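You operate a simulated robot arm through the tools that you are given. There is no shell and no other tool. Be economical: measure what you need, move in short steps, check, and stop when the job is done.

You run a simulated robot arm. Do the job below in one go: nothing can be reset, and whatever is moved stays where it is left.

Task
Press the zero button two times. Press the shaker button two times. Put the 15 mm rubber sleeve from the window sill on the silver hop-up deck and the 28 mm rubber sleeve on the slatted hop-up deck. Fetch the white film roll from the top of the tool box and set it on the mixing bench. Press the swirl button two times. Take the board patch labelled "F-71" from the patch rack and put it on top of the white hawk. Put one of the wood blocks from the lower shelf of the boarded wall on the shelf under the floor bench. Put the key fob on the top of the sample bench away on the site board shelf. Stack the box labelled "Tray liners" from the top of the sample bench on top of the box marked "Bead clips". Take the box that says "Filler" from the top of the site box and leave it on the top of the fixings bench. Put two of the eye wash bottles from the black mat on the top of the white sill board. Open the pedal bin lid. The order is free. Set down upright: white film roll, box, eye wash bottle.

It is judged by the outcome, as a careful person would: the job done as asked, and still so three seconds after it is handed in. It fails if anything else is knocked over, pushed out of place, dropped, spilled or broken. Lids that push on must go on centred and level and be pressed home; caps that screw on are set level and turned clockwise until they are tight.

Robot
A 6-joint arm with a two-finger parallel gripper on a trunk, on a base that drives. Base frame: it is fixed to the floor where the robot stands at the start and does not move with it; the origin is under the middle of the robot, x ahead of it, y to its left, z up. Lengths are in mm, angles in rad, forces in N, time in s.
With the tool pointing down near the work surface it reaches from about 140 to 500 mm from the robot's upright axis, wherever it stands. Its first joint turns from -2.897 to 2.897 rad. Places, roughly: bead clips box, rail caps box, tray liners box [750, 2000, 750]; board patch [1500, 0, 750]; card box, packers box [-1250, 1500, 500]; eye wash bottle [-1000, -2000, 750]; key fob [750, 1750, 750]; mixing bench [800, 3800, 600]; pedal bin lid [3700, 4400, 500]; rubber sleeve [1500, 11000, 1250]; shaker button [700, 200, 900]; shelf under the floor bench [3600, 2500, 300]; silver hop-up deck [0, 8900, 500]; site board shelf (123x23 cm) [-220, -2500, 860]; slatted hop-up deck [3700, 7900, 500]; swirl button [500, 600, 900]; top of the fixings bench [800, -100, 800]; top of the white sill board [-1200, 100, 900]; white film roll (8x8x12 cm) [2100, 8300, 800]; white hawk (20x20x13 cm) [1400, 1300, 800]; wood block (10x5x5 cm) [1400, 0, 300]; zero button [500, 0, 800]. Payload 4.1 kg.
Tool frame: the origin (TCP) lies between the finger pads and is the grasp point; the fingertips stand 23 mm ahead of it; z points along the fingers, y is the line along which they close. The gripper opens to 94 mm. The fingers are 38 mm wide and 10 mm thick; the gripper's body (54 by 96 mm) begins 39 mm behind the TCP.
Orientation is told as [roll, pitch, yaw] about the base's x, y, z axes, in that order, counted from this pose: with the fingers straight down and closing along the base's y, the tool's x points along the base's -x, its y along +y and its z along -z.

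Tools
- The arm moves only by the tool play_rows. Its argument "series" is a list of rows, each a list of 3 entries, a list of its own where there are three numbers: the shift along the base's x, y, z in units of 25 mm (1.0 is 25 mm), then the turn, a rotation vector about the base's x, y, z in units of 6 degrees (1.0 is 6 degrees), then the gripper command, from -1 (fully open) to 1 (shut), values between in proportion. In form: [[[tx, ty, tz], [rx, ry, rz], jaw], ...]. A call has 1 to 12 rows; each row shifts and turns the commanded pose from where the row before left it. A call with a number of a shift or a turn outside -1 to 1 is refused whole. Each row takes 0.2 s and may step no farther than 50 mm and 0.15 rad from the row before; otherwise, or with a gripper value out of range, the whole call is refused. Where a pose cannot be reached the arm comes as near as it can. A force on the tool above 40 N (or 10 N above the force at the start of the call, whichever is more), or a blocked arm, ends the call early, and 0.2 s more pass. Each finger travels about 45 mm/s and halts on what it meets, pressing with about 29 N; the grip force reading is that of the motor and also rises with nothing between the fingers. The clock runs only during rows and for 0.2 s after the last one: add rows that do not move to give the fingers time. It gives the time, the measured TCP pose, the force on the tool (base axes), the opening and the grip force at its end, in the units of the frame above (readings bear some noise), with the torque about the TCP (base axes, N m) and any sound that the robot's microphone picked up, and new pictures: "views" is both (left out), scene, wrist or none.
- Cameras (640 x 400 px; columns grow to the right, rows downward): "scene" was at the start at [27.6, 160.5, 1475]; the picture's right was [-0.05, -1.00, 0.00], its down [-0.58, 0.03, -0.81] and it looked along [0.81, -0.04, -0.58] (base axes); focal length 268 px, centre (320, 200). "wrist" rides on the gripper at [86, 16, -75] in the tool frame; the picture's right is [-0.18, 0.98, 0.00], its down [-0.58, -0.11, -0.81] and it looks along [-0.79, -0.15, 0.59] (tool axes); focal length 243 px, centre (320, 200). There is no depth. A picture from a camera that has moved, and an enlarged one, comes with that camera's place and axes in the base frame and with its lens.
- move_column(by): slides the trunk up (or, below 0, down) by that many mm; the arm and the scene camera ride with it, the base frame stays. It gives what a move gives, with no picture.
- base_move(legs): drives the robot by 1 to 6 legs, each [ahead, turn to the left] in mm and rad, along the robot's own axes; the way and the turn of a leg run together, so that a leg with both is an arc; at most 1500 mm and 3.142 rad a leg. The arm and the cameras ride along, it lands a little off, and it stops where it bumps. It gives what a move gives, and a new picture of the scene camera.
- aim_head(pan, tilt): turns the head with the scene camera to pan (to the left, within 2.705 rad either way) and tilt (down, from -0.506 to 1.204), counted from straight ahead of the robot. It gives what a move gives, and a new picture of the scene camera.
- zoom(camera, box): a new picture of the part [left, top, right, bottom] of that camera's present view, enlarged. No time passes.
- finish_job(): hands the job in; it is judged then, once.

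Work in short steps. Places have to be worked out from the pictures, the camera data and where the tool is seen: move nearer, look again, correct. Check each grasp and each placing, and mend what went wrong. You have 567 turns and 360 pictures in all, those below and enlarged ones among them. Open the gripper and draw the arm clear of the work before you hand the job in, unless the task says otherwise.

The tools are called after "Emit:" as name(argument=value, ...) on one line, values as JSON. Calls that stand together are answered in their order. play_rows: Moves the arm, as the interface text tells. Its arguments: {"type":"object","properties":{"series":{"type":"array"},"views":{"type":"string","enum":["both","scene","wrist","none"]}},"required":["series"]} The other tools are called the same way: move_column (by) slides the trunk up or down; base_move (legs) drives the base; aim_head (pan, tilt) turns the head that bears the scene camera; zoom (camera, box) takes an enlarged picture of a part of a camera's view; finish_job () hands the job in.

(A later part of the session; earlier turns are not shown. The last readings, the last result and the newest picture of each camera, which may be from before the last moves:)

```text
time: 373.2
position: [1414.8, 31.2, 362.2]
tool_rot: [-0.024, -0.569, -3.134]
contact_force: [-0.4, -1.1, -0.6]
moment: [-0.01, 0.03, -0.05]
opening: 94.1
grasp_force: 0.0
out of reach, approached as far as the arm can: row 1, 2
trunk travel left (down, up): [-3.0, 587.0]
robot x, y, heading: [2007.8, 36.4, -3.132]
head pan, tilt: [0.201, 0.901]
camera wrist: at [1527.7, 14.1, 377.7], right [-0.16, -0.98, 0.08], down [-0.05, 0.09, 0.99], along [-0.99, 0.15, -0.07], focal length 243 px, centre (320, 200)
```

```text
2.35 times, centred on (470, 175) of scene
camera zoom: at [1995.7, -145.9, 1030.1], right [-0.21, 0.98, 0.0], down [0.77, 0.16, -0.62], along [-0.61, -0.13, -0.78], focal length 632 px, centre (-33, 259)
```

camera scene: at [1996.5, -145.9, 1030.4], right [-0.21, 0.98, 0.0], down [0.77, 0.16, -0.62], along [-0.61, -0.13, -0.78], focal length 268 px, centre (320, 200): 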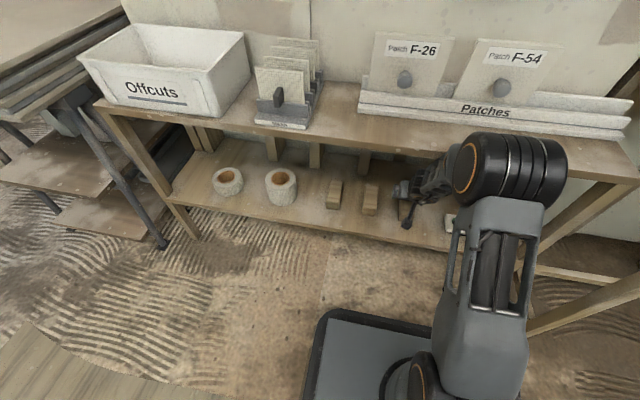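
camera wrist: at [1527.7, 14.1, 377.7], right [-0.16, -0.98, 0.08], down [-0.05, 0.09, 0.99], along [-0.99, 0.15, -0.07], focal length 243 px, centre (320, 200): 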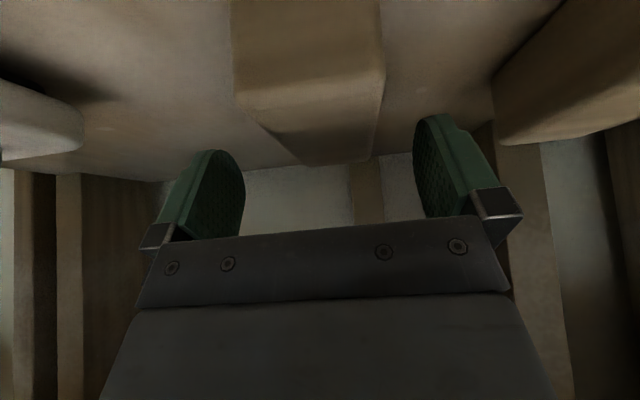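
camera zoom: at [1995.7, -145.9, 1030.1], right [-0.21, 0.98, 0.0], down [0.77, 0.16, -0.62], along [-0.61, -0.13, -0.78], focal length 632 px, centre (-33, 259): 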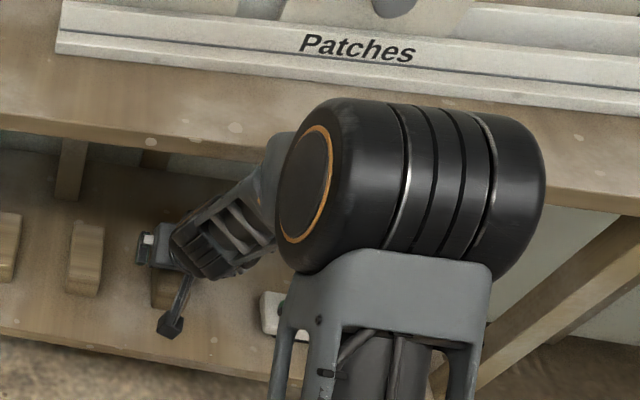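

The elbow is close to the bench edge. I can grip the block's near end instead, so I pull back 30 mm, tilt the tool further forward and lower.

Emit:
play_rows(series=[[[0.6, -0.1, 0], [0, 1, 0], -1], [[0.6, -0.1, -0.3], [0, 1, 0], -1], [[0, 0, -0.4], [0, 1, 0], -1], [[0, 0, -0.4], [0, 0, 0], -1], [[0, 0, 0], [0, 0, 0], -1]], views="both")

```text
time: 374.4
position: [1444.8, 25.4, 335.1]
tool_rot: [-0.017, -0.888, -3.129]
contact_force: [-0.3, 0.0, -0.4]
moment: [-0.01, 0.01, -0.02]
opening: 94.1
grasp_force: 0.1
trunk travel left (down, up): [-3.0, 587.0]
robot x, y, heading: [2014.7, 36.3, -3.133]
head pan, tilt: [0.201, 0.901]
camera scene: at [1995.8, -145.9, 1030.1], right [-0.21, 0.98, 0.0], down [0.77, 0.16, -0.62], along [-0.61, -0.13, -0.78], focal length 268 px, centre (320, 200)
camera wrist: at [1556.9, 10.3, 314.9], right [-0.12, -0.98, 0.13], down [0.26, 0.1, 0.96], along [-0.96, 0.15, 0.24], focal length 243 px, centre (320, 200)
```

scene: 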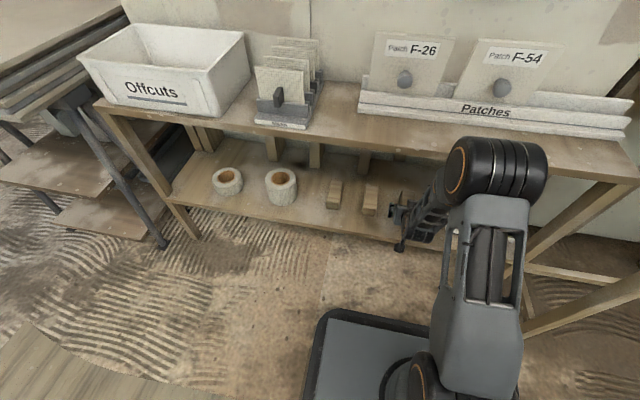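
wrist: 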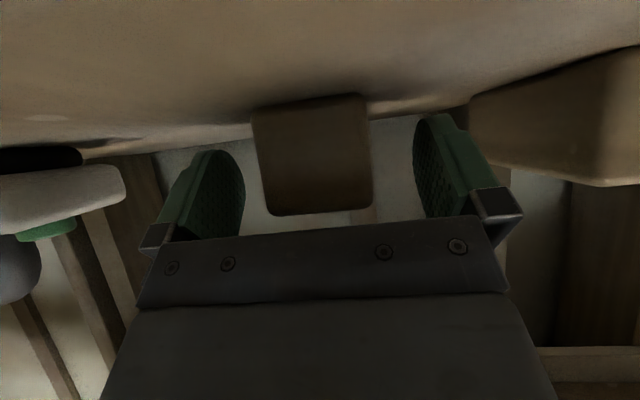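

The block's end is between the fingers. Small y shift, close and lift.

Emit:
play_rows(series=[[[-0.25, 0.16, 0], [0, 0, 0], -1], [[0, 0, 0], [0, 0, 0], 1], [[0, 0, 0], [0, 0, 0], 1], [[0, 0, 0], [0, 0, 0], 1], [[0, 0, 0], [0, 0, 0], 1], [[0, 0, 0], [0, 0, 0], 1], [[0, 0, 0], [0, 0, 0], 1]], views="none")

Emit:
play_rows(series=[[[0, 0, 0.2], [0, 0, 0], 1], [[0, 0, 0.3], [0, 0, 0], 1], [[0, 0, 0.5], [0, 0, 0], 1], [[0, 0, 0.5], [0, 0, 0], 1]], views="both")

```text
time: 376.0
position: [1438.2, 30.2, 334.3]
tool_rot: [-0.018, -0.888, -3.129]
contact_force: [-0.9, 0.4, 0.2]
moment: [-0.04, 0.0, -0.01]
opening: 44.6
grasp_force: 28.7
trunk travel left (down, up): [-3.0, 587.0]
robot x, y, heading: [2008.5, 37.9, -3.139]
head pan, tilt: [0.201, 0.901]
```

```text
time: 377.0
position: [1438.8, 30.8, 371.4]
tool_rot: [-0.019, -0.888, -3.13]
contact_force: [0.3, 1.0, -1.9]
moment: [-0.01, -0.02, 0.02]
opening: 44.8
grasp_force: 28.5
trunk travel left (down, up): [-3.0, 587.0]
robot x, y, heading: [2007.4, 36.3, -3.136]
head pan, tilt: [0.201, 0.901]
camera scene: at [1995.7, -145.9, 1030.1], right [-0.21, 0.98, 0.0], down [0.77, 0.16, -0.62], along [-0.61, -0.13, -0.78], focal length 268 px, centre (320, 200)
camera wrist: at [1550.9, 14.8, 351.5], right [-0.12, -0.98, 0.13], down [0.26, 0.1, 0.96], along [-0.96, 0.15, 0.24], focal length 243 px, centre (320, 200)
```

scene: 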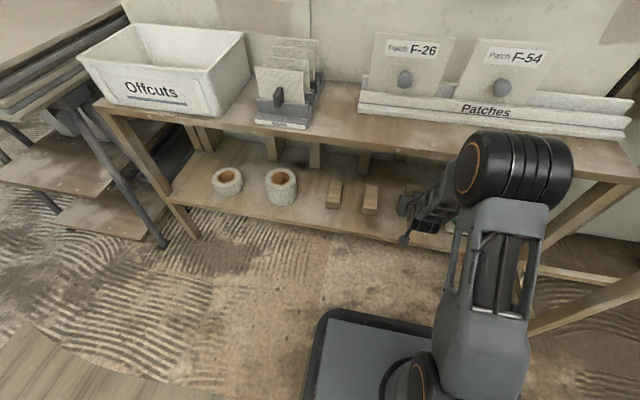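
wrist: 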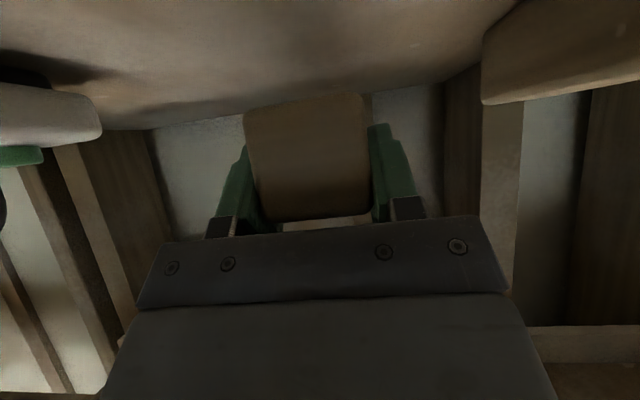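

Block held. I back straight out, raise the trunk, and drive to face the floor bench at ≈[3600,2500].

Emit:
base_move(legs=[[-400, 0]])

Emit:
move_column(by=300)

Emit:
base_move(legs=[[0, -1.571], [1250, 0], [1170, 0], [0, -1.571], [350, 0]])

Emit:
aim_head(pan=0.1, tilt=0.6)

```text
time: 379.6
position: [1845.3, 33.6, 372.6]
tool_rot: [-0.019, -0.889, -3.131]
contact_force: [-0.3, -0.7, -1.6]
moment: [0.02, 0.0, 0.0]
opening: 44.6
grasp_force: 28.6
trunk travel left (down, up): [-3.0, 587.0]
robot x, y, heading: [2418.0, 43.4, -3.133]
head pan, tilt: [0.201, 0.901]
camera scene: at [2403.0, -142.8, 1030.1], right [-0.21, 0.98, 0.0], down [0.77, 0.16, -0.62], along [-0.61, -0.13, -0.78], focal length 268 px, centre (320, 200)
```

scene: 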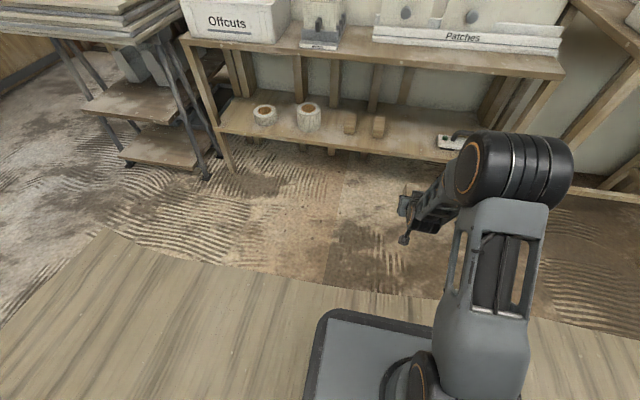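

```text
time: 382.6
position: [1845.8, 33.6, 672.5]
tool_rot: [-0.018, -0.889, -3.128]
contact_force: [0.8, 0.4, -1.9]
moment: [0.0, -0.02, 0.01]
opening: 44.8
grasp_force: 29.3
trunk travel left (down, up): [-303.0, 287.0]
robot x, y, heading: [2417.1, 38.4, -3.128]
head pan, tilt: [0.201, 0.901]
```

```text
time: 403.8
position: [3241.4, 2526.1, 671.4]
tool_rot: [-0.017, -0.888, 0.071]
contact_force: [-0.1, 0.4, -0.8]
moment: [-0.02, 0.05, 0.0]
opening: 44.9
grasp_force: 28.9
trunk travel left (down, up): [-303.0, 287.0]
robot x, y, heading: [2672.2, 2485.9, 0.066]
head pan, tilt: [0.201, 0.901]
camera scene: at [2674.7, 2665.6, 1330.1], right [0.26, -0.96, 0.0], down [-0.76, -0.21, -0.62], along [0.6, 0.16, -0.78], focal length 268 px, centre (320, 200)
```

scene: 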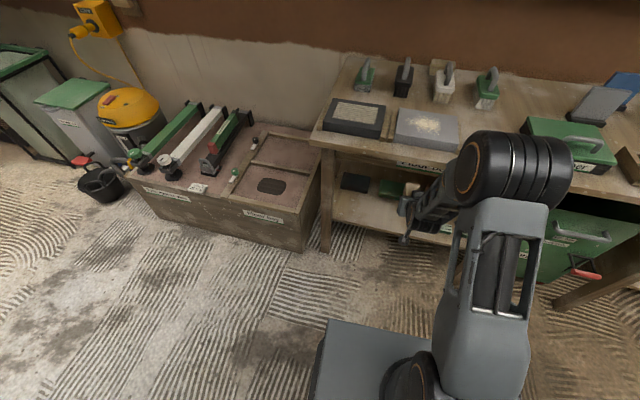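

```text
time: 404.6
position: [3242.3, 2525.8, 671.7]
tool_rot: [-0.017, -0.886, 0.071]
contact_force: [0.3, 0.0, -1.4]
moment: [-0.01, 0.03, 0.02]
opening: 44.6
grasp_force: 28.2
trunk travel left (down, up): [-303.0, 287.0]
robot x, y, heading: [2671.9, 2486.2, 0.069]
head pan, tilt: [0.099, 0.6]
camera scene: at [2689.2, 2660.3, 1354.8], right [0.17, -0.99, 0.0], down [-0.56, -0.09, -0.82], along [0.81, 0.14, -0.57], focal length 268 px, centre (320, 200)
```

scene: 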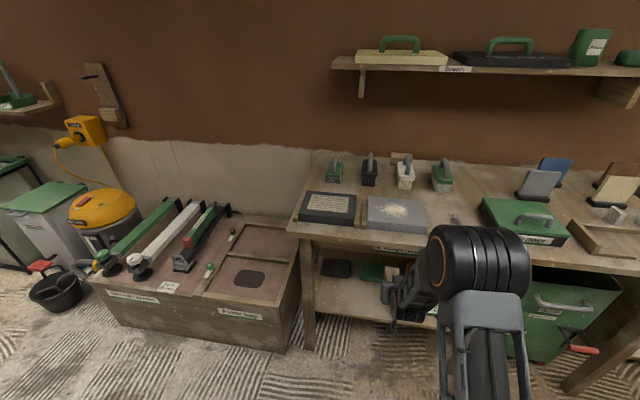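

Emit:
zoom(camera="scene", box=[290, 220, 530, 370])

Emit:
zoom(camera="wrist", box=[0, 0, 640, 400])

```text
2.67 times, centred on (410, 295) of scene
camera zoom: at [2689.2, 2660.3, 1354.8], right [0.17, -0.99, 0.0], down [-0.56, -0.09, -0.82], along [0.81, 0.14, -0.57], focal length 716 px, centre (80, -53)
```

zoom: 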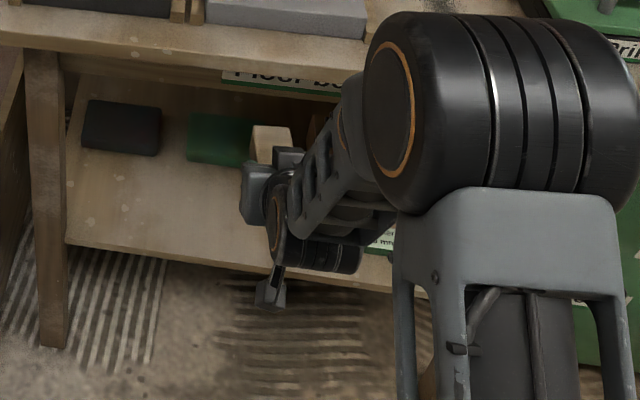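

```text
1.00 times, centred on (320, 200) of wrist (not enlarged: the box is as wide or as high as the picture)
camera zoom: at [3128.6, 2536.3, 651.5], right [0.06, 0.99, 0.13], down [-0.25, -0.11, 0.96], along [0.97, -0.09, 0.24], focal length 243 px, centre (320, 200)
```

zoom: 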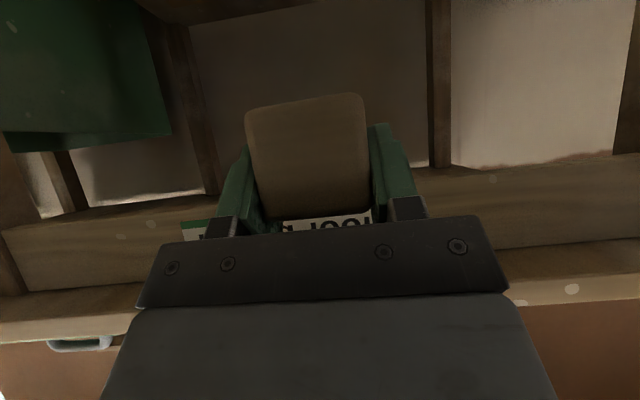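

A free area is at the front-left of the shelf, ≈[3450,2640]; the bench edge is at x≈3377. I shift left to y≈2640, square up, lower the trunk and look.

Emit:
base_move(legs=[[0, 1.2], [165, 0], [0, -1.269]])

Emit:
move_column(by=-270)

Emit:
aim_head(pan=0.0, tilt=0.6)

Emit:
zoom(camera="wrist", box=[0, 0, 640, 400])

```text
time: 412.1
position: [3294.8, 2659.0, 671.4]
tool_rot: [-0.016, -0.885, 0.021]
contact_force: [-0.3, -0.1, -1.1]
moment: [0.0, 0.01, 0.02]
opening: 44.9
grasp_force: 28.7
trunk travel left (down, up): [-303.0, 287.0]
robot x, y, heading: [2721.6, 2648.2, 0.009]
head pan, tilt: [0.099, 0.6]
camera scene: at [2748.6, 2821.6, 1354.9], right [0.12, -0.99, 0.0], down [-0.56, -0.07, -0.83], along [0.82, 0.1, -0.56], focal length 268 px, centre (320, 200)
```

scene: 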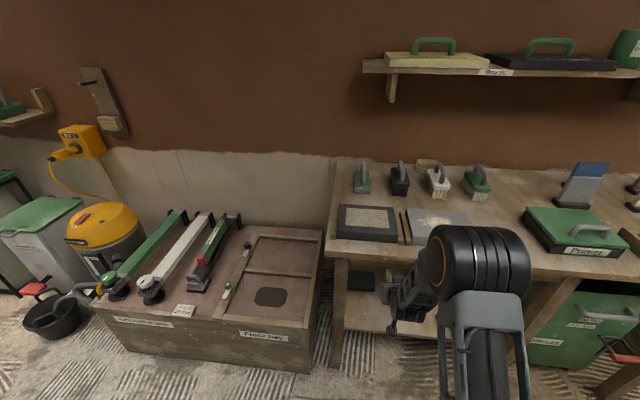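

```text
time: 414.9
position: [3293.4, 2659.8, 400.8]
tool_rot: [-0.018, -0.886, 0.021]
contact_force: [0.4, 0.1, -0.7]
moment: [-0.01, 0.03, -0.04]
opening: 44.5
grasp_force: 29.5
trunk travel left (down, up): [-33.0, 557.0]
robot x, y, heading: [2721.1, 2652.3, 0.016]
head pan, tilt: [0.099, 0.6]
```

```text
time: 415.6
position: [3293.7, 2659.7, 400.9]
tool_rot: [-0.018, -0.887, 0.023]
contact_force: [0.4, 0.5, -1.5]
moment: [0.03, -0.01, 0.01]
opening: 44.8
grasp_force: 29.7
trunk travel left (down, up): [-33.0, 557.0]
robot x, y, heading: [2722.5, 2650.1, 0.02]
head pan, tilt: [0.0, 0.6]
camera scene: at [2749.1, 2812.9, 1084.9], right [0.02, -1.0, 0.0], down [-0.56, -0.01, -0.83], along [0.82, 0.01, -0.56], focal length 268 px, centre (320, 200)
```

scene: 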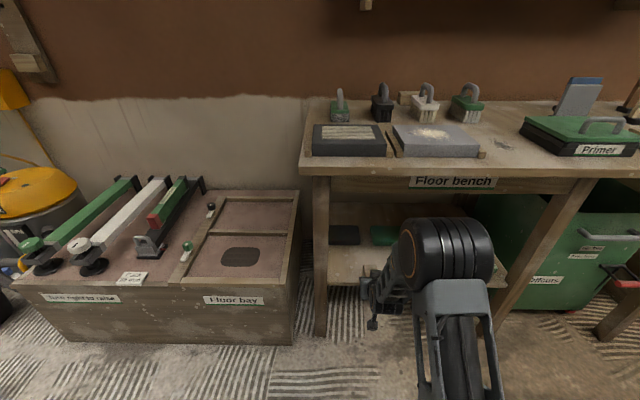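

```text
1.00 times, centred on (320, 200) of wrist (not enlarged: the box is as wide or as high as the picture)
camera zoom: at [3181.1, 2675.8, 381.5], right [0.11, 0.99, 0.13], down [-0.26, -0.1, 0.96], along [0.96, -0.14, 0.24], focal length 243 px, centre (320, 200)
```

zoom: 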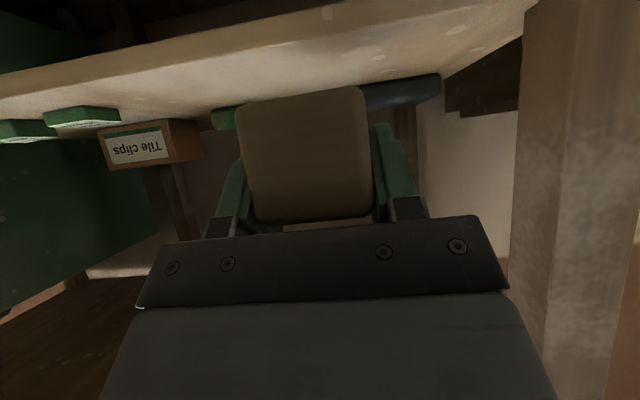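

I need the shelf's height: raise the trunk by 80 mm and compare views of its front edge.

Emit:
zoom(camera="scene", box=[300, 200, 460, 300])

Emit:
move_column(by=80)

Emit:
zoom(camera="scene", box=[300, 220, 460, 320])

Emit:
zoom(camera="wrist", box=[0, 0, 640, 400])

```text
4.00 times, centred on (380, 250) of scene
camera zoom: at [2749.1, 2812.9, 1084.9], right [0.02, -1.0, 0.0], down [-0.56, -0.01, -0.83], along [0.82, 0.01, -0.56], focal length 1074 px, centre (80, 0)
```

zoom: 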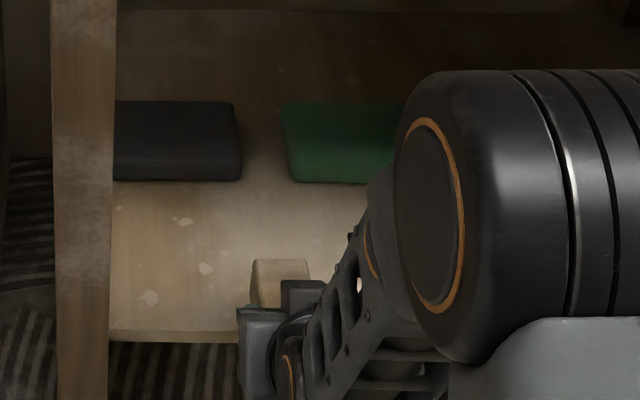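

```text
time: 416.7
position: [3292.4, 2659.4, 480.8]
tool_rot: [-0.018, -0.887, 0.021]
contact_force: [0.6, 0.5, -0.1]
moment: [0.0, 0.03, 0.0]
opening: 44.6
grasp_force: 29.1
trunk travel left (down, up): [-113.0, 477.0]
robot x, y, heading: [2722.8, 2650.2, 0.023]
head pan, tilt: [0.0, 0.6]
```

```text
4.00 times, centred on (380, 270) of scene
camera zoom: at [2749.2, 2812.9, 1164.9], right [0.02, -1.0, 0.0], down [-0.56, -0.01, -0.83], along [0.82, 0.01, -0.56], focal length 1074 px, centre (80, -80)
```

zoom: 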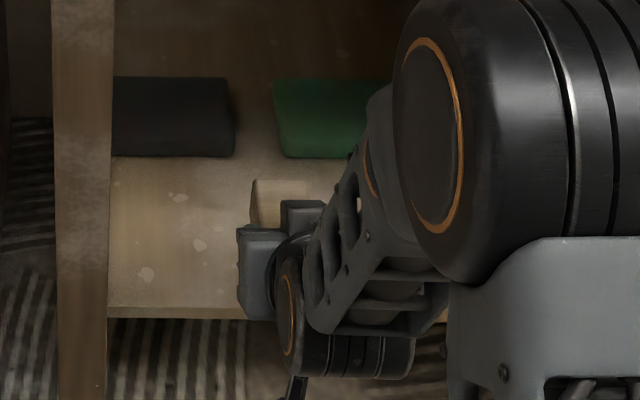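

```text
1.00 times, centred on (320, 200) of wrist (not enlarged: the box is as wide or as high as the picture)
camera zoom: at [3181.0, 2675.8, 461.5], right [0.11, 0.99, 0.13], down [-0.26, -0.1, 0.96], along [0.96, -0.14, 0.24], focal length 243 px, centre (320, 200)
```

zoom: 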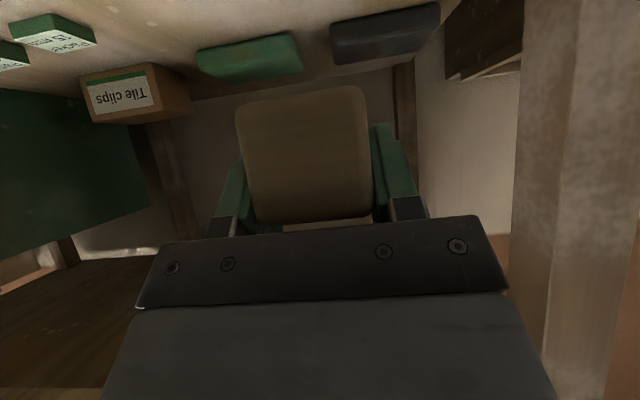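

Shelf ≈ z 317, front edge x≈3362. I drive forward 127 mm, then lower the trunk 80 mm.

Emit:
base_move(legs=[[127, 0]])

Emit:
move_column(by=-80)

Emit:
zoom(camera="scene", box=[280, 190, 480, 320])

```text
time: 418.0
position: [3421.8, 2664.4, 482.0]
tool_rot: [-0.017, -0.886, 0.023]
contact_force: [-0.4, 0.8, -2.1]
moment: [0.0, 0.03, -0.01]
opening: 44.9
grasp_force: 29.1
trunk travel left (down, up): [-113.0, 477.0]
robot x, y, heading: [2856.8, 2651.0, 0.021]
head pan, tilt: [0.0, 0.6]
camera scene: at [2876.9, 2815.3, 1164.9], right [0.02, -1.0, 0.0], down [-0.56, -0.01, -0.83], along [0.82, 0.02, -0.56], focal length 268 px, centre (320, 200)
```

scene: 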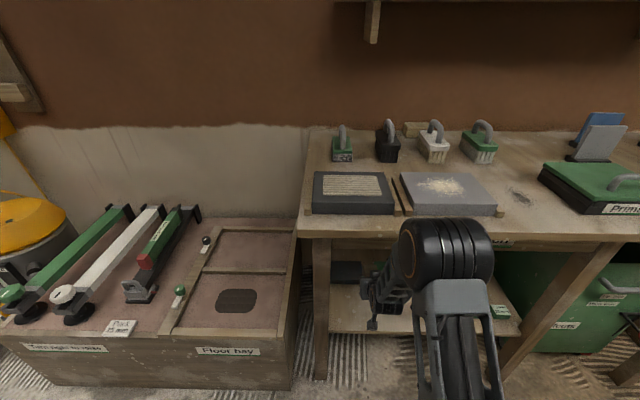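

```text
time: 419.2
position: [3421.6, 2664.8, 401.1]
tool_rot: [-0.018, -0.887, 0.025]
contact_force: [0.1, 0.2, -1.5]
moment: [-0.01, 0.02, -0.03]
opening: 44.8
grasp_force: 28.8
trunk travel left (down, up): [-33.0, 557.0]
robot x, y, heading: [2849.3, 2650.5, 0.023]
head pan, tilt: [0.0, 0.6]
```

```text
3.08 times, centred on (380, 255) of scene
camera zoom: at [2877.0, 2815.3, 1084.9], right [0.02, -1.0, 0.0], down [-0.56, -0.01, -0.83], along [0.82, 0.02, -0.56], focal length 826 px, centre (135, 31)
```

zoom: 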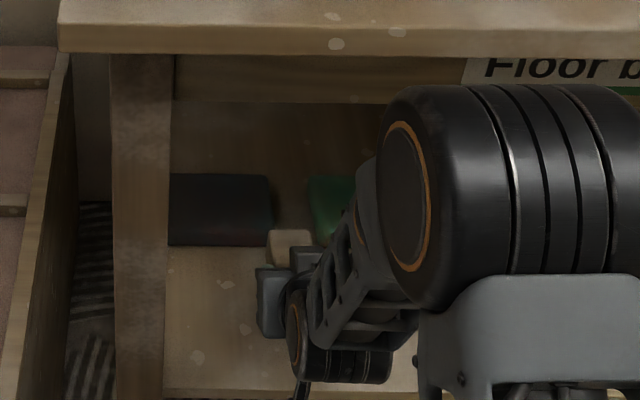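

Block is inside over the free shelf area. I lower slowly until contact.

Emit:
play_rows(series=[[[0, 0, -0.2], [0, 0, 0], 1], [[0, 0, -0.2], [0, 0, 0], 1], [[0, 0, -0.2], [0, 0, 0], 1], [[0, 0, -0.15], [0, 0, 0], 1], [[0, 0, -0.15], [0, 0, 0], 1], [[0, 0, -0.15], [0, 0, 0], 1], [[0, 0, -0.15], [0, 0, 0], 1], [[0, 0, -0.15], [0, 0, 0], 1], [[0, 0, -0.15], [0, 0, 0], 1], [[0, 0, -0.15], [0, 0, 0], 1], [[0, 0, -0.15], [0, 0, 0], 1]], views="wrist")

```text
time: 421.6
position: [3421.3, 2665.1, 355.0]
tool_rot: [-0.018, -0.888, 0.024]
contact_force: [0.4, 0.5, -1.8]
moment: [-0.04, 0.03, 0.01]
opening: 44.9
grasp_force: 28.7
trunk travel left (down, up): [-33.0, 557.0]
robot x, y, heading: [2854.4, 2644.9, 0.022]
head pan, tilt: [0.0, 0.6]
camera wrist: at [3309.0, 2680.1, 335.7], right [0.1, 0.99, 0.13], down [-0.26, -0.1, 0.96], along [0.96, -0.13, 0.24], focal length 243 px, centre (320, 200)
```

wrist: 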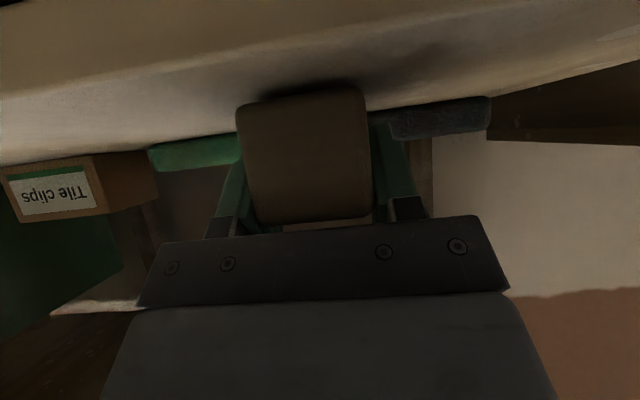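

Emit:
play_rows(series=[[[0, 0, -0.12], [0, 0, 0], 1], [[0, 0, -0.12], [0, 0, 0], 1], [[0, 0, -0.12], [0, 0, 0], 1], [[0, 0, -0.12], [0, 0, 0], 1], [[0, 0, -0.12], [0, 0, 0], 1], [[0, 0, -0.12], [0, 0, 0], 1], [[0, 0, -0.12], [0, 0, 0], 1]], views="none")

```text
time: 422.7
position: [3425.4, 2664.9, 346.0]
tool_rot: [-0.013, -0.905, 0.023]
contact_force: [-3.1, -0.2, 16.7]
moment: [0.39, 0.53, 0.07]
opening: 44.8
grasp_force: 29.0
trunk travel left (down, up): [-33.0, 557.0]
robot x, y, heading: [2853.5, 2648.5, 0.023]
head pan, tilt: [0.0, 0.6]
stopped in row 5: the force on the tool passed its limit at 46 N (the readings are from after the stop); the commanded pose is now the measured one
```

Contact. Ease up slightly, open, and withdraw up/back.

Emit:
play_rows(series=[[[0, 0, 0.06], [0, 0, 0], 1], [[0, 0, 0], [0, 0, 0], 0.4], [[0, 0, 0], [0, 0, 0], -0.4], [[0, 0, 0], [0, 0, 0], -1], [[0, 0, 0], [0, 0, 0], -1], [[0, 0, 0], [0, 0, 0], -1], [[-0.5, 0, 0.4], [0, 0, 0], -1], [[-0.8, 0, 0.6], [0, 0, 0], -1], [[-0.8, 0, 0.6], [0, 0, 0], -1]], views="wrist")

```text
time: 424.7
position: [3371.5, 2665.7, 386.6]
tool_rot: [-0.017, -0.896, 0.023]
contact_force: [0.6, 0.3, -0.9]
moment: [0.02, 0.02, 0.0]
opening: 94.0
grasp_force: 0.1
trunk travel left (down, up): [-33.0, 557.0]
robot x, y, heading: [2850.3, 2654.2, 0.024]
head pan, tilt: [0.0, 0.6]
camera wrist: at [3259.0, 2680.4, 366.0], right [0.1, 0.99, 0.13], down [-0.27, -0.1, 0.96], along [0.96, -0.14, 0.25], focal length 243 px, centre (320, 200)
```

wrist: 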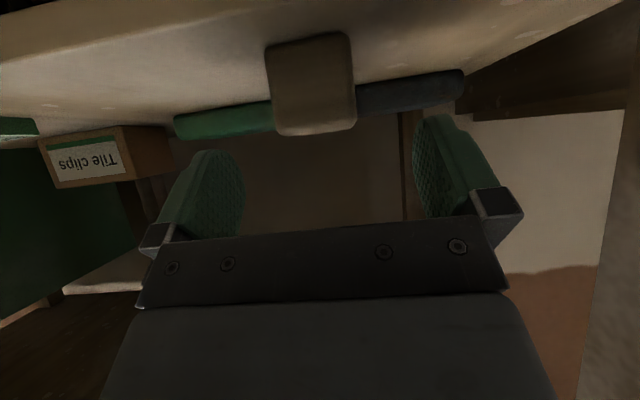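

The block sits on the shelf. Back out, raise the trunk, tuck the tool, and drive toward the pedal bin at ≈[3700,4400].

Emit:
base_move(legs=[[-330, 0]])

Emit:
move_column(by=400)

Emit:
play_rows(series=[[[-0.9, 0, 0.5], [0, 1, 0], -1], [[-0.9, 0, 0.5], [0, 1, 0], -1], [[-0.9, 0, 0.5], [0, 1, 0], -1], [[-0.9, 0, 0.5], [0, 1, 0], -1], [[-0.9, 0, 0.5], [0, 1, 0], -1], [[-0.9, 0, 0.5], [0, 1, 0], -1], [[-0.9, 0, 0.5], [0, 1, 0], -1], [[-0.9, 0, 0.5], [0, 1, 0], -1], [[0, 0, 0], [0, 0.5, 0], -1]], views="none")

Emit:
base_move(legs=[[0, 1.548], [1400, 0], [250, 0], [0, -1.571]])

Emit:
aim_head(pan=0.0, tilt=0.45)

```text
time: 426.9
position: [3049.2, 2660.1, 385.8]
tool_rot: [-0.017, -0.897, 0.029]
contact_force: [0.0, 0.3, -0.7]
moment: [0.02, -0.02, 0.02]
opening: 93.9
grasp_force: 0.0
trunk travel left (down, up): [-33.0, 557.0]
robot x, y, heading: [2528.1, 2643.0, 0.022]
head pan, tilt: [0.0, 0.6]
camera scene: at [2555.5, 2808.1, 1084.9], right [0.03, -1.0, 0.0], down [-0.56, -0.01, -0.83], along [0.82, 0.02, -0.56], focal length 268 px, centre (320, 200)
```

scene: 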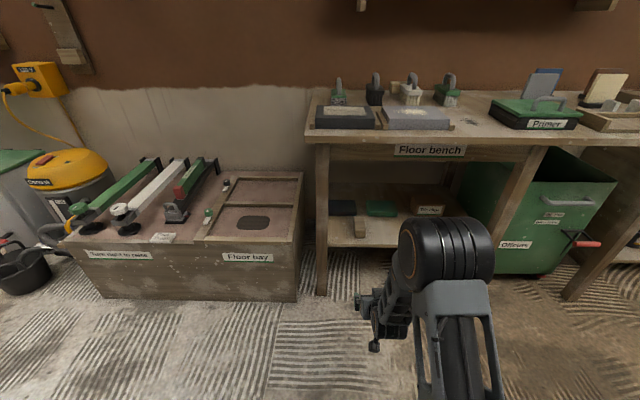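

```text
time: 430.7
position: [3051.4, 2660.1, 787.5]
tool_rot: [-0.015, -0.898, 0.027]
contact_force: [0.8, 0.5, 0.2]
moment: [0.0, 0.03, 0.0]
opening: 94.0
grasp_force: 0.0
trunk travel left (down, up): [-433.0, 157.0]
robot x, y, heading: [2533.3, 2641.0, 0.026]
head pan, tilt: [0.0, 0.6]
```

```text
time: 432.7
position: [2882.2, 2662.9, 880.8]
tool_rot: [0.022, -0.064, 0.017]
contact_force: [-0.5, -0.3, 0.3]
moment: [-0.01, -0.05, -0.02]
opening: 93.9
grasp_force: 0.1
out of reach, approached as far as the arm can: row 5
trunk travel left (down, up): [-433.0, 157.0]
robot x, y, heading: [2528.2, 2639.8, 0.029]
head pan, tilt: [0.0, 0.6]
```

```text
time: 448.7
position: [2873.0, 4335.6, 880.8]
tool_rot: [0.019, -0.067, 0.023]
contact_force: [-0.6, 0.3, -0.3]
moment: [0.01, -0.01, 0.05]
opening: 93.9
grasp_force: 0.1
trunk travel left (down, up): [-433.0, 157.0]
robot x, y, heading: [2523.5, 4311.7, 0.031]
head pan, tilt: [0.0, 0.6]
camera scene: at [2545.4, 4477.9, 1484.9], right [0.03, -1.0, 0.0], down [-0.56, -0.02, -0.83], along [0.82, 0.03, -0.56], focal length 268 px, centre (320, 200)
```

scene: 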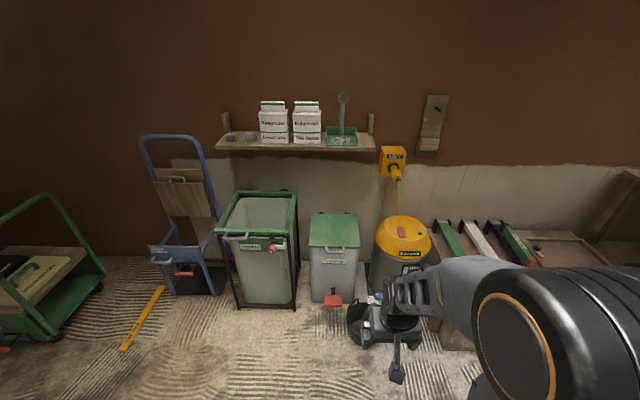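

```text
time: 449.4
position: [2872.4, 4335.2, 879.7]
tool_rot: [0.023, -0.066, 0.023]
contact_force: [0.1, -0.4, -0.3]
moment: [0.0, 0.0, 0.02]
opening: 93.6
grasp_force: 0.0
trunk travel left (down, up): [-433.0, 157.0]
robot x, y, heading: [2523.4, 4313.2, 0.034]
head pan, tilt: [0.0, 0.45]
camera scene: at [2548.9, 4478.1, 1498.4], right [0.03, -1.0, 0.0], down [-0.44, -0.01, -0.9], along [0.9, 0.03, -0.44], focal length 268 px, centre (320, 200)
```

scene: 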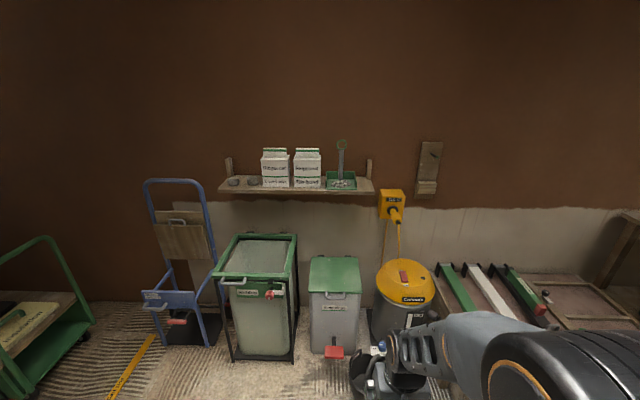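

Emit:
zoom(camera="scene", box=[270, 230, 430, 370])

```text
2.86 times, centred on (350, 300) of scene
camera zoom: at [2548.9, 4478.1, 1498.4], right [0.03, -1.0, 0.0], down [-0.44, -0.01, -0.9], along [0.9, 0.03, -0.44], focal length 767 px, centre (234, -86)
```

zoom: 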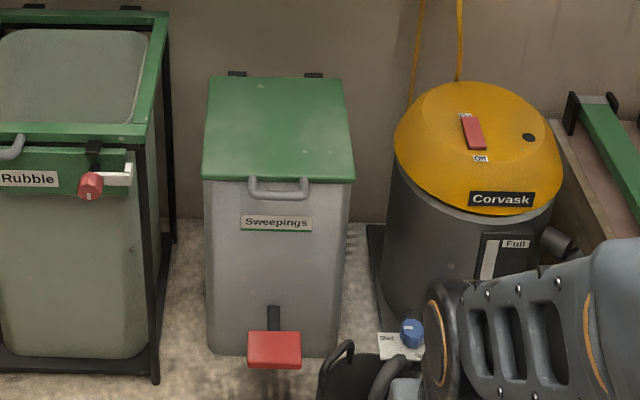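

The bin has a rear-hinged green lid with a front handle bar. I drive closer to it.

Emit:
base_move(legs=[[0, 0.216], [490, 0], [0, -0.25]])

Emit:
aim_head(pan=0.0, tilt=0.85)

Emit:
zoom(camera="wrist", box=[0, 0, 640, 400])

```text
time: 453.1
position: [3322.9, 4528.3, 880.0]
tool_rot: [0.019, -0.066, 0.236]
contact_force: [-0.4, 0.1, -0.3]
moment: [-0.05, 0.0, 0.02]
opening: 93.8
grasp_force: 0.0
trunk travel left (down, up): [-433.0, 157.0]
robot x, y, heading: [2983.9, 4430.0, 0.248]
head pan, tilt: [0.0, 0.45]
stopped in leg 2: the robot was blocked; the commanded pose is now the measured one
camera scene: at [2975.0, 4598.6, 1498.5], right [0.24, -0.97, 0.0], down [-0.42, -0.11, -0.9], along [0.87, 0.22, -0.44], focal length 268 px, centre (320, 200)
```

scene: 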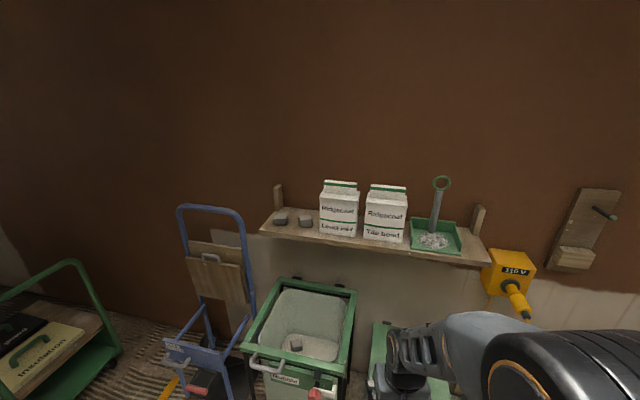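

```text
time: 454.0
position: [3322.8, 4527.5, 880.4]
tool_rot: [0.019, -0.065, 0.236]
contact_force: [-0.2, 0.4, 0.6]
moment: [0.0, 0.02, -0.03]
opening: 94.2
grasp_force: 0.2
trunk travel left (down, up): [-433.0, 157.0]
robot x, y, heading: [2984.8, 4427.8, 0.245]
head pan, tilt: [0.0, 0.85]
camera scene: at [2961.4, 4595.3, 1464.1], right [0.24, -0.97, 0.0], down [-0.73, -0.18, -0.66], along [0.64, 0.16, -0.75], focal length 268 px, centre (320, 200)
```

scene: 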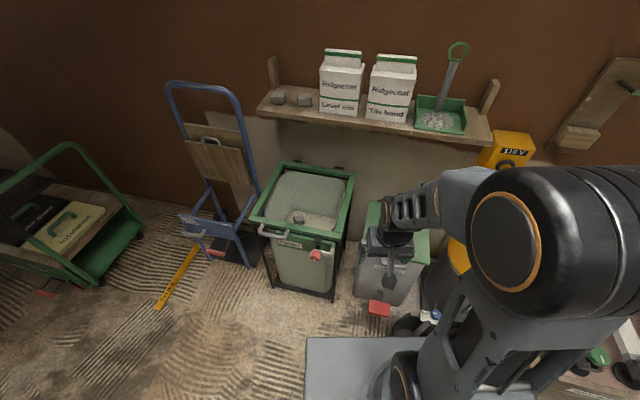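

```text
1.00 times, centred on (320, 200) of wrist (not enlarged: the box is as wide or as high as the picture)
camera zoom: at [3230.5, 4521.2, 949.5], right [-0.05, 1.0, 0.03], down [0.54, 0.0, 0.84], along [0.84, 0.06, -0.54], focal length 243 px, centre (320, 200)
```

zoom: 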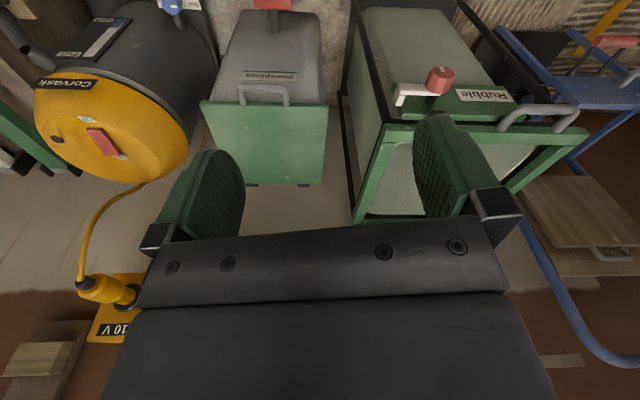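

Handle bar ≈[3544,4432,464]. The base touched something at its front-right; I look down there.

Emit:
aim_head(pan=-0.35, tilt=1.15)

```text
time: 454.8
position: [3323.0, 4528.4, 879.8]
tool_rot: [0.02, -0.066, 0.234]
contact_force: [0.0, -0.5, 0.2]
moment: [0.02, 0.0, 0.0]
opening: 93.7
grasp_force: 0.1
trunk travel left (down, up): [-433.0, 157.0]
robot x, y, heading: [2980.1, 4429.5, 0.241]
head pan, tilt: [-0.351, 1.15]
camera scene: at [2944.8, 4570.1, 1443.2], right [-0.11, -0.99, 0.0], down [-0.91, 0.1, -0.41], along [0.41, -0.04, -0.91], focal length 268 px, centre (320, 200)
```

scene: 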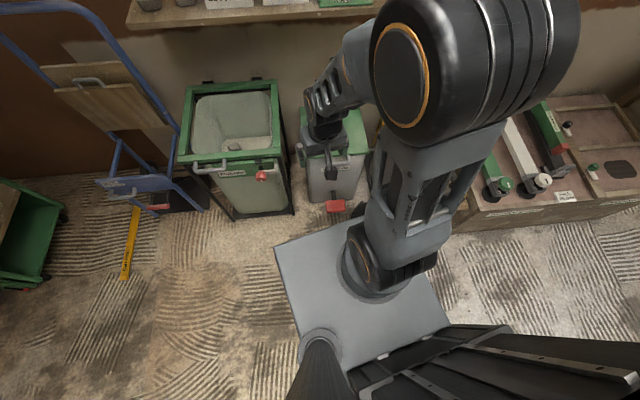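

The base's front-right corner is against the vacuum's attachment. I back off and come in further left, at ≈(3130,4640).

Emit:
base_move(legs=[[-150, 0], [0, 0.436], [375, 0], [0, -0.677]])

Emit:
aim_head(pan=-0.3, tilt=0.85)

Emit:
zoom(camera="wrist", box=[0, 0, 640, 400])

```text
time: 461.2
position: [3479.8, 4631.2, 881.7]
tool_rot: [0.021, -0.067, -0.02]
contact_force: [-0.1, 0.7, 0.1]
moment: [0.0, -0.02, -0.01]
opening: 94.0
grasp_force: 0.0
trunk travel left (down, up): [-433.0, 157.0]
robot x, y, heading: [3124.5, 4624.3, -0.008]
head pan, tilt: [-0.351, 1.15]
camera scene: at [3125.7, 4768.5, 1443.2], right [-0.36, -0.93, 0.0], down [-0.85, 0.32, -0.41], along [0.38, -0.15, -0.91], focal length 268 px, centre (320, 200)
```

scene: 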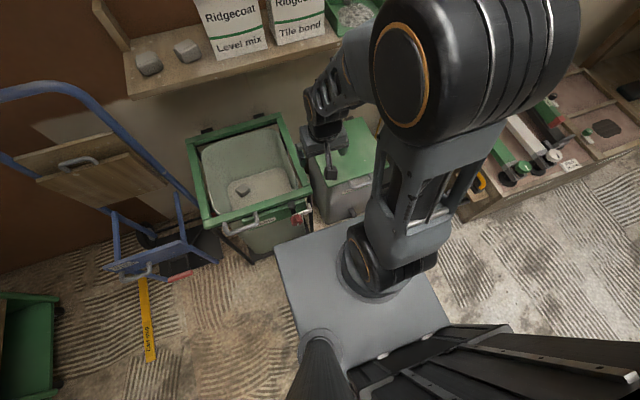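

```text
time: 462.0
position: [3479.8, 4630.9, 880.4]
tool_rot: [0.019, -0.066, -0.021]
contact_force: [0.8, -0.5, 0.3]
moment: [0.01, -0.01, 0.02]
opening: 94.0
grasp_force: 0.1
trunk travel left (down, up): [-433.0, 157.0]
robot x, y, heading: [3126.8, 4624.7, -0.014]
head pan, tilt: [-0.3, 0.85]
camera scene: at [3144.3, 4765.6, 1464.0], right [-0.31, -0.95, 0.0], down [-0.72, 0.23, -0.66], along [0.63, -0.2, -0.75], focal length 268 px, centre (320, 200)
```

scene: 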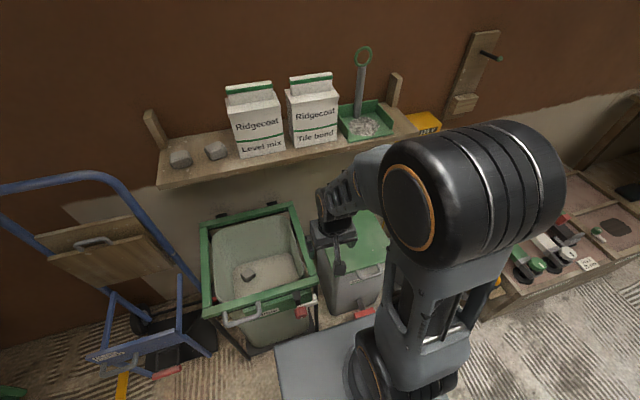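

```text
1.00 times, centred on (320, 200) of wrist (not enlarged: the box is as wide or as high as the picture)
camera zoom: at [3389.0, 4648.6, 949.5], right [0.2, 0.98, 0.03], down [0.52, -0.14, 0.84], along [0.83, -0.15, -0.54], focal length 243 px, centre (320, 200)
```

zoom: 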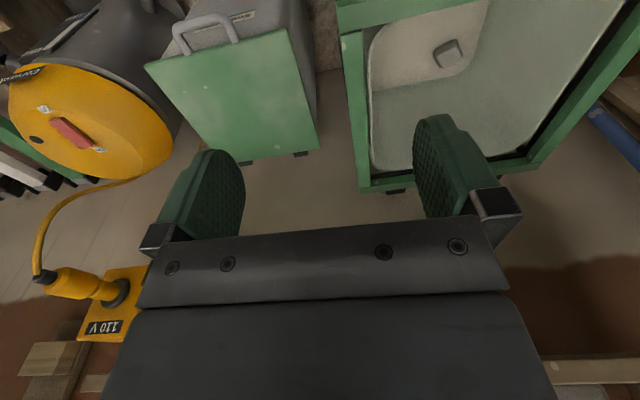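

Handle bar triangulates to [3553,4428,450]. I'll lift it from below with closed fingers pointing forward, following the lid's arc. First back up, lower the trunk, and orient the tool.

Emit:
base_move(legs=[[-150, 0]])

Emit:
move_column(by=-390)

Emit:
play_rows(series=[[[0, -1, 0], [0, 0, -1], 1], [[0, -1, 0], [0, 0, -1], 1], [[0, -1, 0], [0, 0, -0.7], 1], [[0, -1, 0], [-0.3, -0.95, 0], 1], [[0, -1, 0], [-0.3, -0.95, 0], 1], [[0, -1, 0], [-0.3, -0.95, 0], 1], [[0.5, -0.5, 0], [-0.3, -0.95, 0], 1], [[0.5, 0, 0], [-0.3, -0.95, 0], 1], [[0.5, 0, 0], [-0.3, -0.95, 0], 1], [[0.5, 0, 0], [-0.3, -0.95, 0], 1], [[0, 0, -0.5], [-0.3, -0.95, 0], 1], [[0, 0, -0.5], [-0.3, -0.95, 0], 1]], views="both")

```text
time: 463.4
position: [3331.7, 4634.2, 880.6]
tool_rot: [0.022, -0.067, -0.021]
contact_force: [0.2, 0.9, -1.0]
moment: [0.02, 0.0, -0.01]
opening: 93.8
grasp_force: 0.0
trunk travel left (down, up): [-433.0, 157.0]
robot x, y, heading: [2977.8, 4627.2, -0.014]
head pan, tilt: [-0.3, 0.85]
camera scene: at [2996.1, 4767.5, 1464.0], right [-0.31, -0.95, 0.0], down [-0.71, 0.23, -0.66], along [0.63, -0.2, -0.75], focal length 268 px, centre (320, 200)
```

scene: 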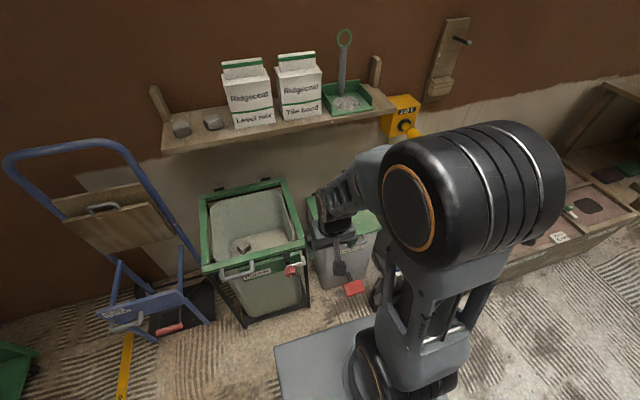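

```text
time: 467.1
position: [3332.8, 4633.8, 490.8]
tool_rot: [0.021, -0.064, -0.022]
contact_force: [0.0, 0.3, -0.6]
moment: [-0.01, 0.02, 0.01]
opening: 94.1
grasp_force: 0.0
trunk travel left (down, up): [-43.0, 547.0]
robot x, y, heading: [2978.7, 4628.8, -0.012]
head pan, tilt: [-0.3, 0.85]
```

```text
time: 469.8
position: [3396.3, 4463.9, 464.4]
tool_rot: [0.053, -0.934, -0.314]
contact_force: [0.9, 0.8, 0.5]
moment: [-0.01, -0.01, 0.03]
opening: 0.0
grasp_force: 28.7
out of reach, approached as far as the arm can: row 7, 8, 9, 10, 11, 12
trunk travel left (down, up): [-43.0, 547.0]
robot x, y, heading: [2978.5, 4624.1, -0.012]
head pan, tilt: [-0.3, 0.85]
camera scene: at [2996.1, 4767.6, 1074.1], right [-0.31, -0.95, 0.0], down [-0.71, 0.23, -0.66], along [0.63, -0.2, -0.75], focal length 268 px, centre (320, 200)
camera wrist: at [3293.3, 4509.5, 440.6], right [0.37, 0.91, 0.18], down [-0.33, -0.05, 0.94], along [0.87, -0.4, 0.28], focal length 243 px, centre (320, 200)
```

scene: 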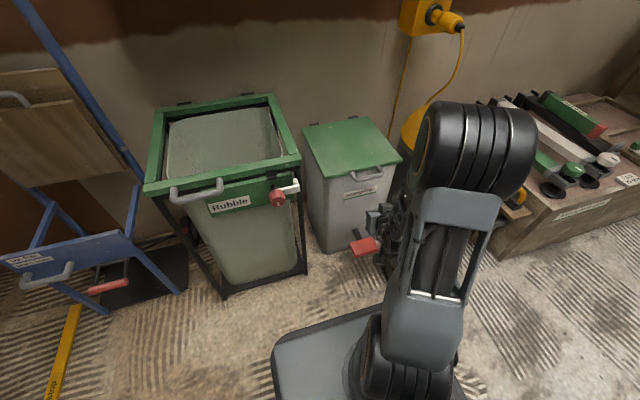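
wrist: 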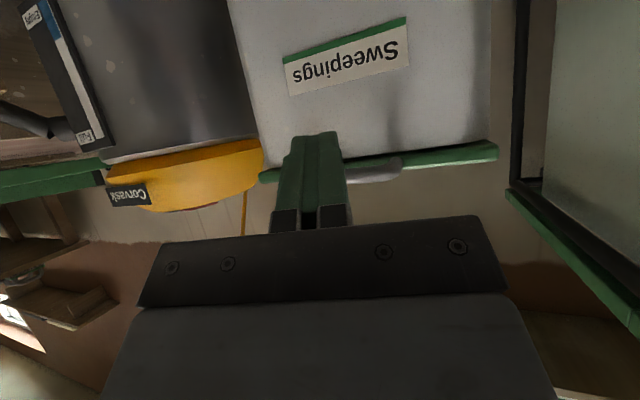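

The bar is at ≈[3550,4432,493]. I extend forward at lower height below it and pitch the tool further.

Emit:
play_rows(series=[[[0.6, -0.2, -0.4], [0, 0, 0], 1], [[0.6, -0.2, -0.4], [0, 0, 0], 1], [[0.6, -0.2, 0], [0, 0, 0], 1], [[0.6, -0.2, 0], [-0.3, -0.95, 0], 1], [[0, 0, 0], [-0.3, -0.95, 0], 1], [[0, 0, 0], [-0.3, -0.95, 0], 1]], views="both")

```text
time: 471.1
position: [3485.0, 4431.5, 482.0]
tool_rot: [0.163, -1.237, -0.417]
contact_force: [1.0, 0.2, 0.2]
moment: [0.02, -0.02, 0.01]
opening: 0.0
grasp_force: 28.8
out of reach, approached as far as the arm can: row 4, 5, 6
trunk travel left (down, up): [-43.0, 547.0]
robot x, y, heading: [2983.9, 4623.9, -0.014]
head pan, tilt: [-0.3, 0.85]
camera scene: at [2996.1, 4767.5, 1074.0], right [-0.31, -0.95, 0.0], down [-0.71, 0.23, -0.66], along [0.63, -0.2, -0.75], focal length 268 px, centre (320, 200)
camera wrist: at [3395.0, 4476.7, 425.4], right [0.31, 0.92, 0.23], down [-0.59, 0.0, 0.8], along [0.74, -0.39, 0.55], focal length 243 px, centre (320, 200)
```

scene: 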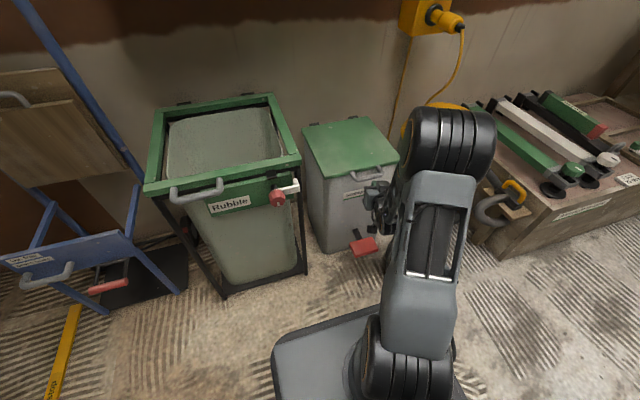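
wrist: 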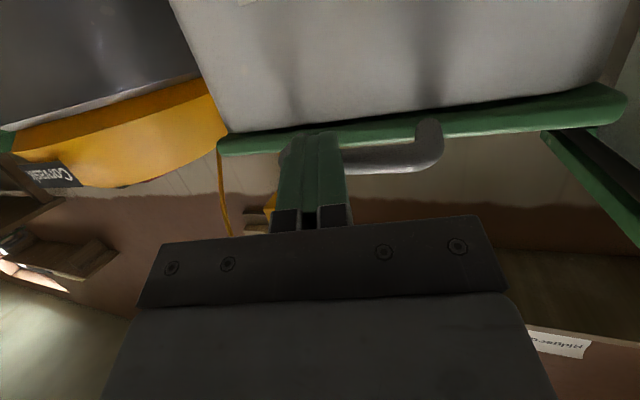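

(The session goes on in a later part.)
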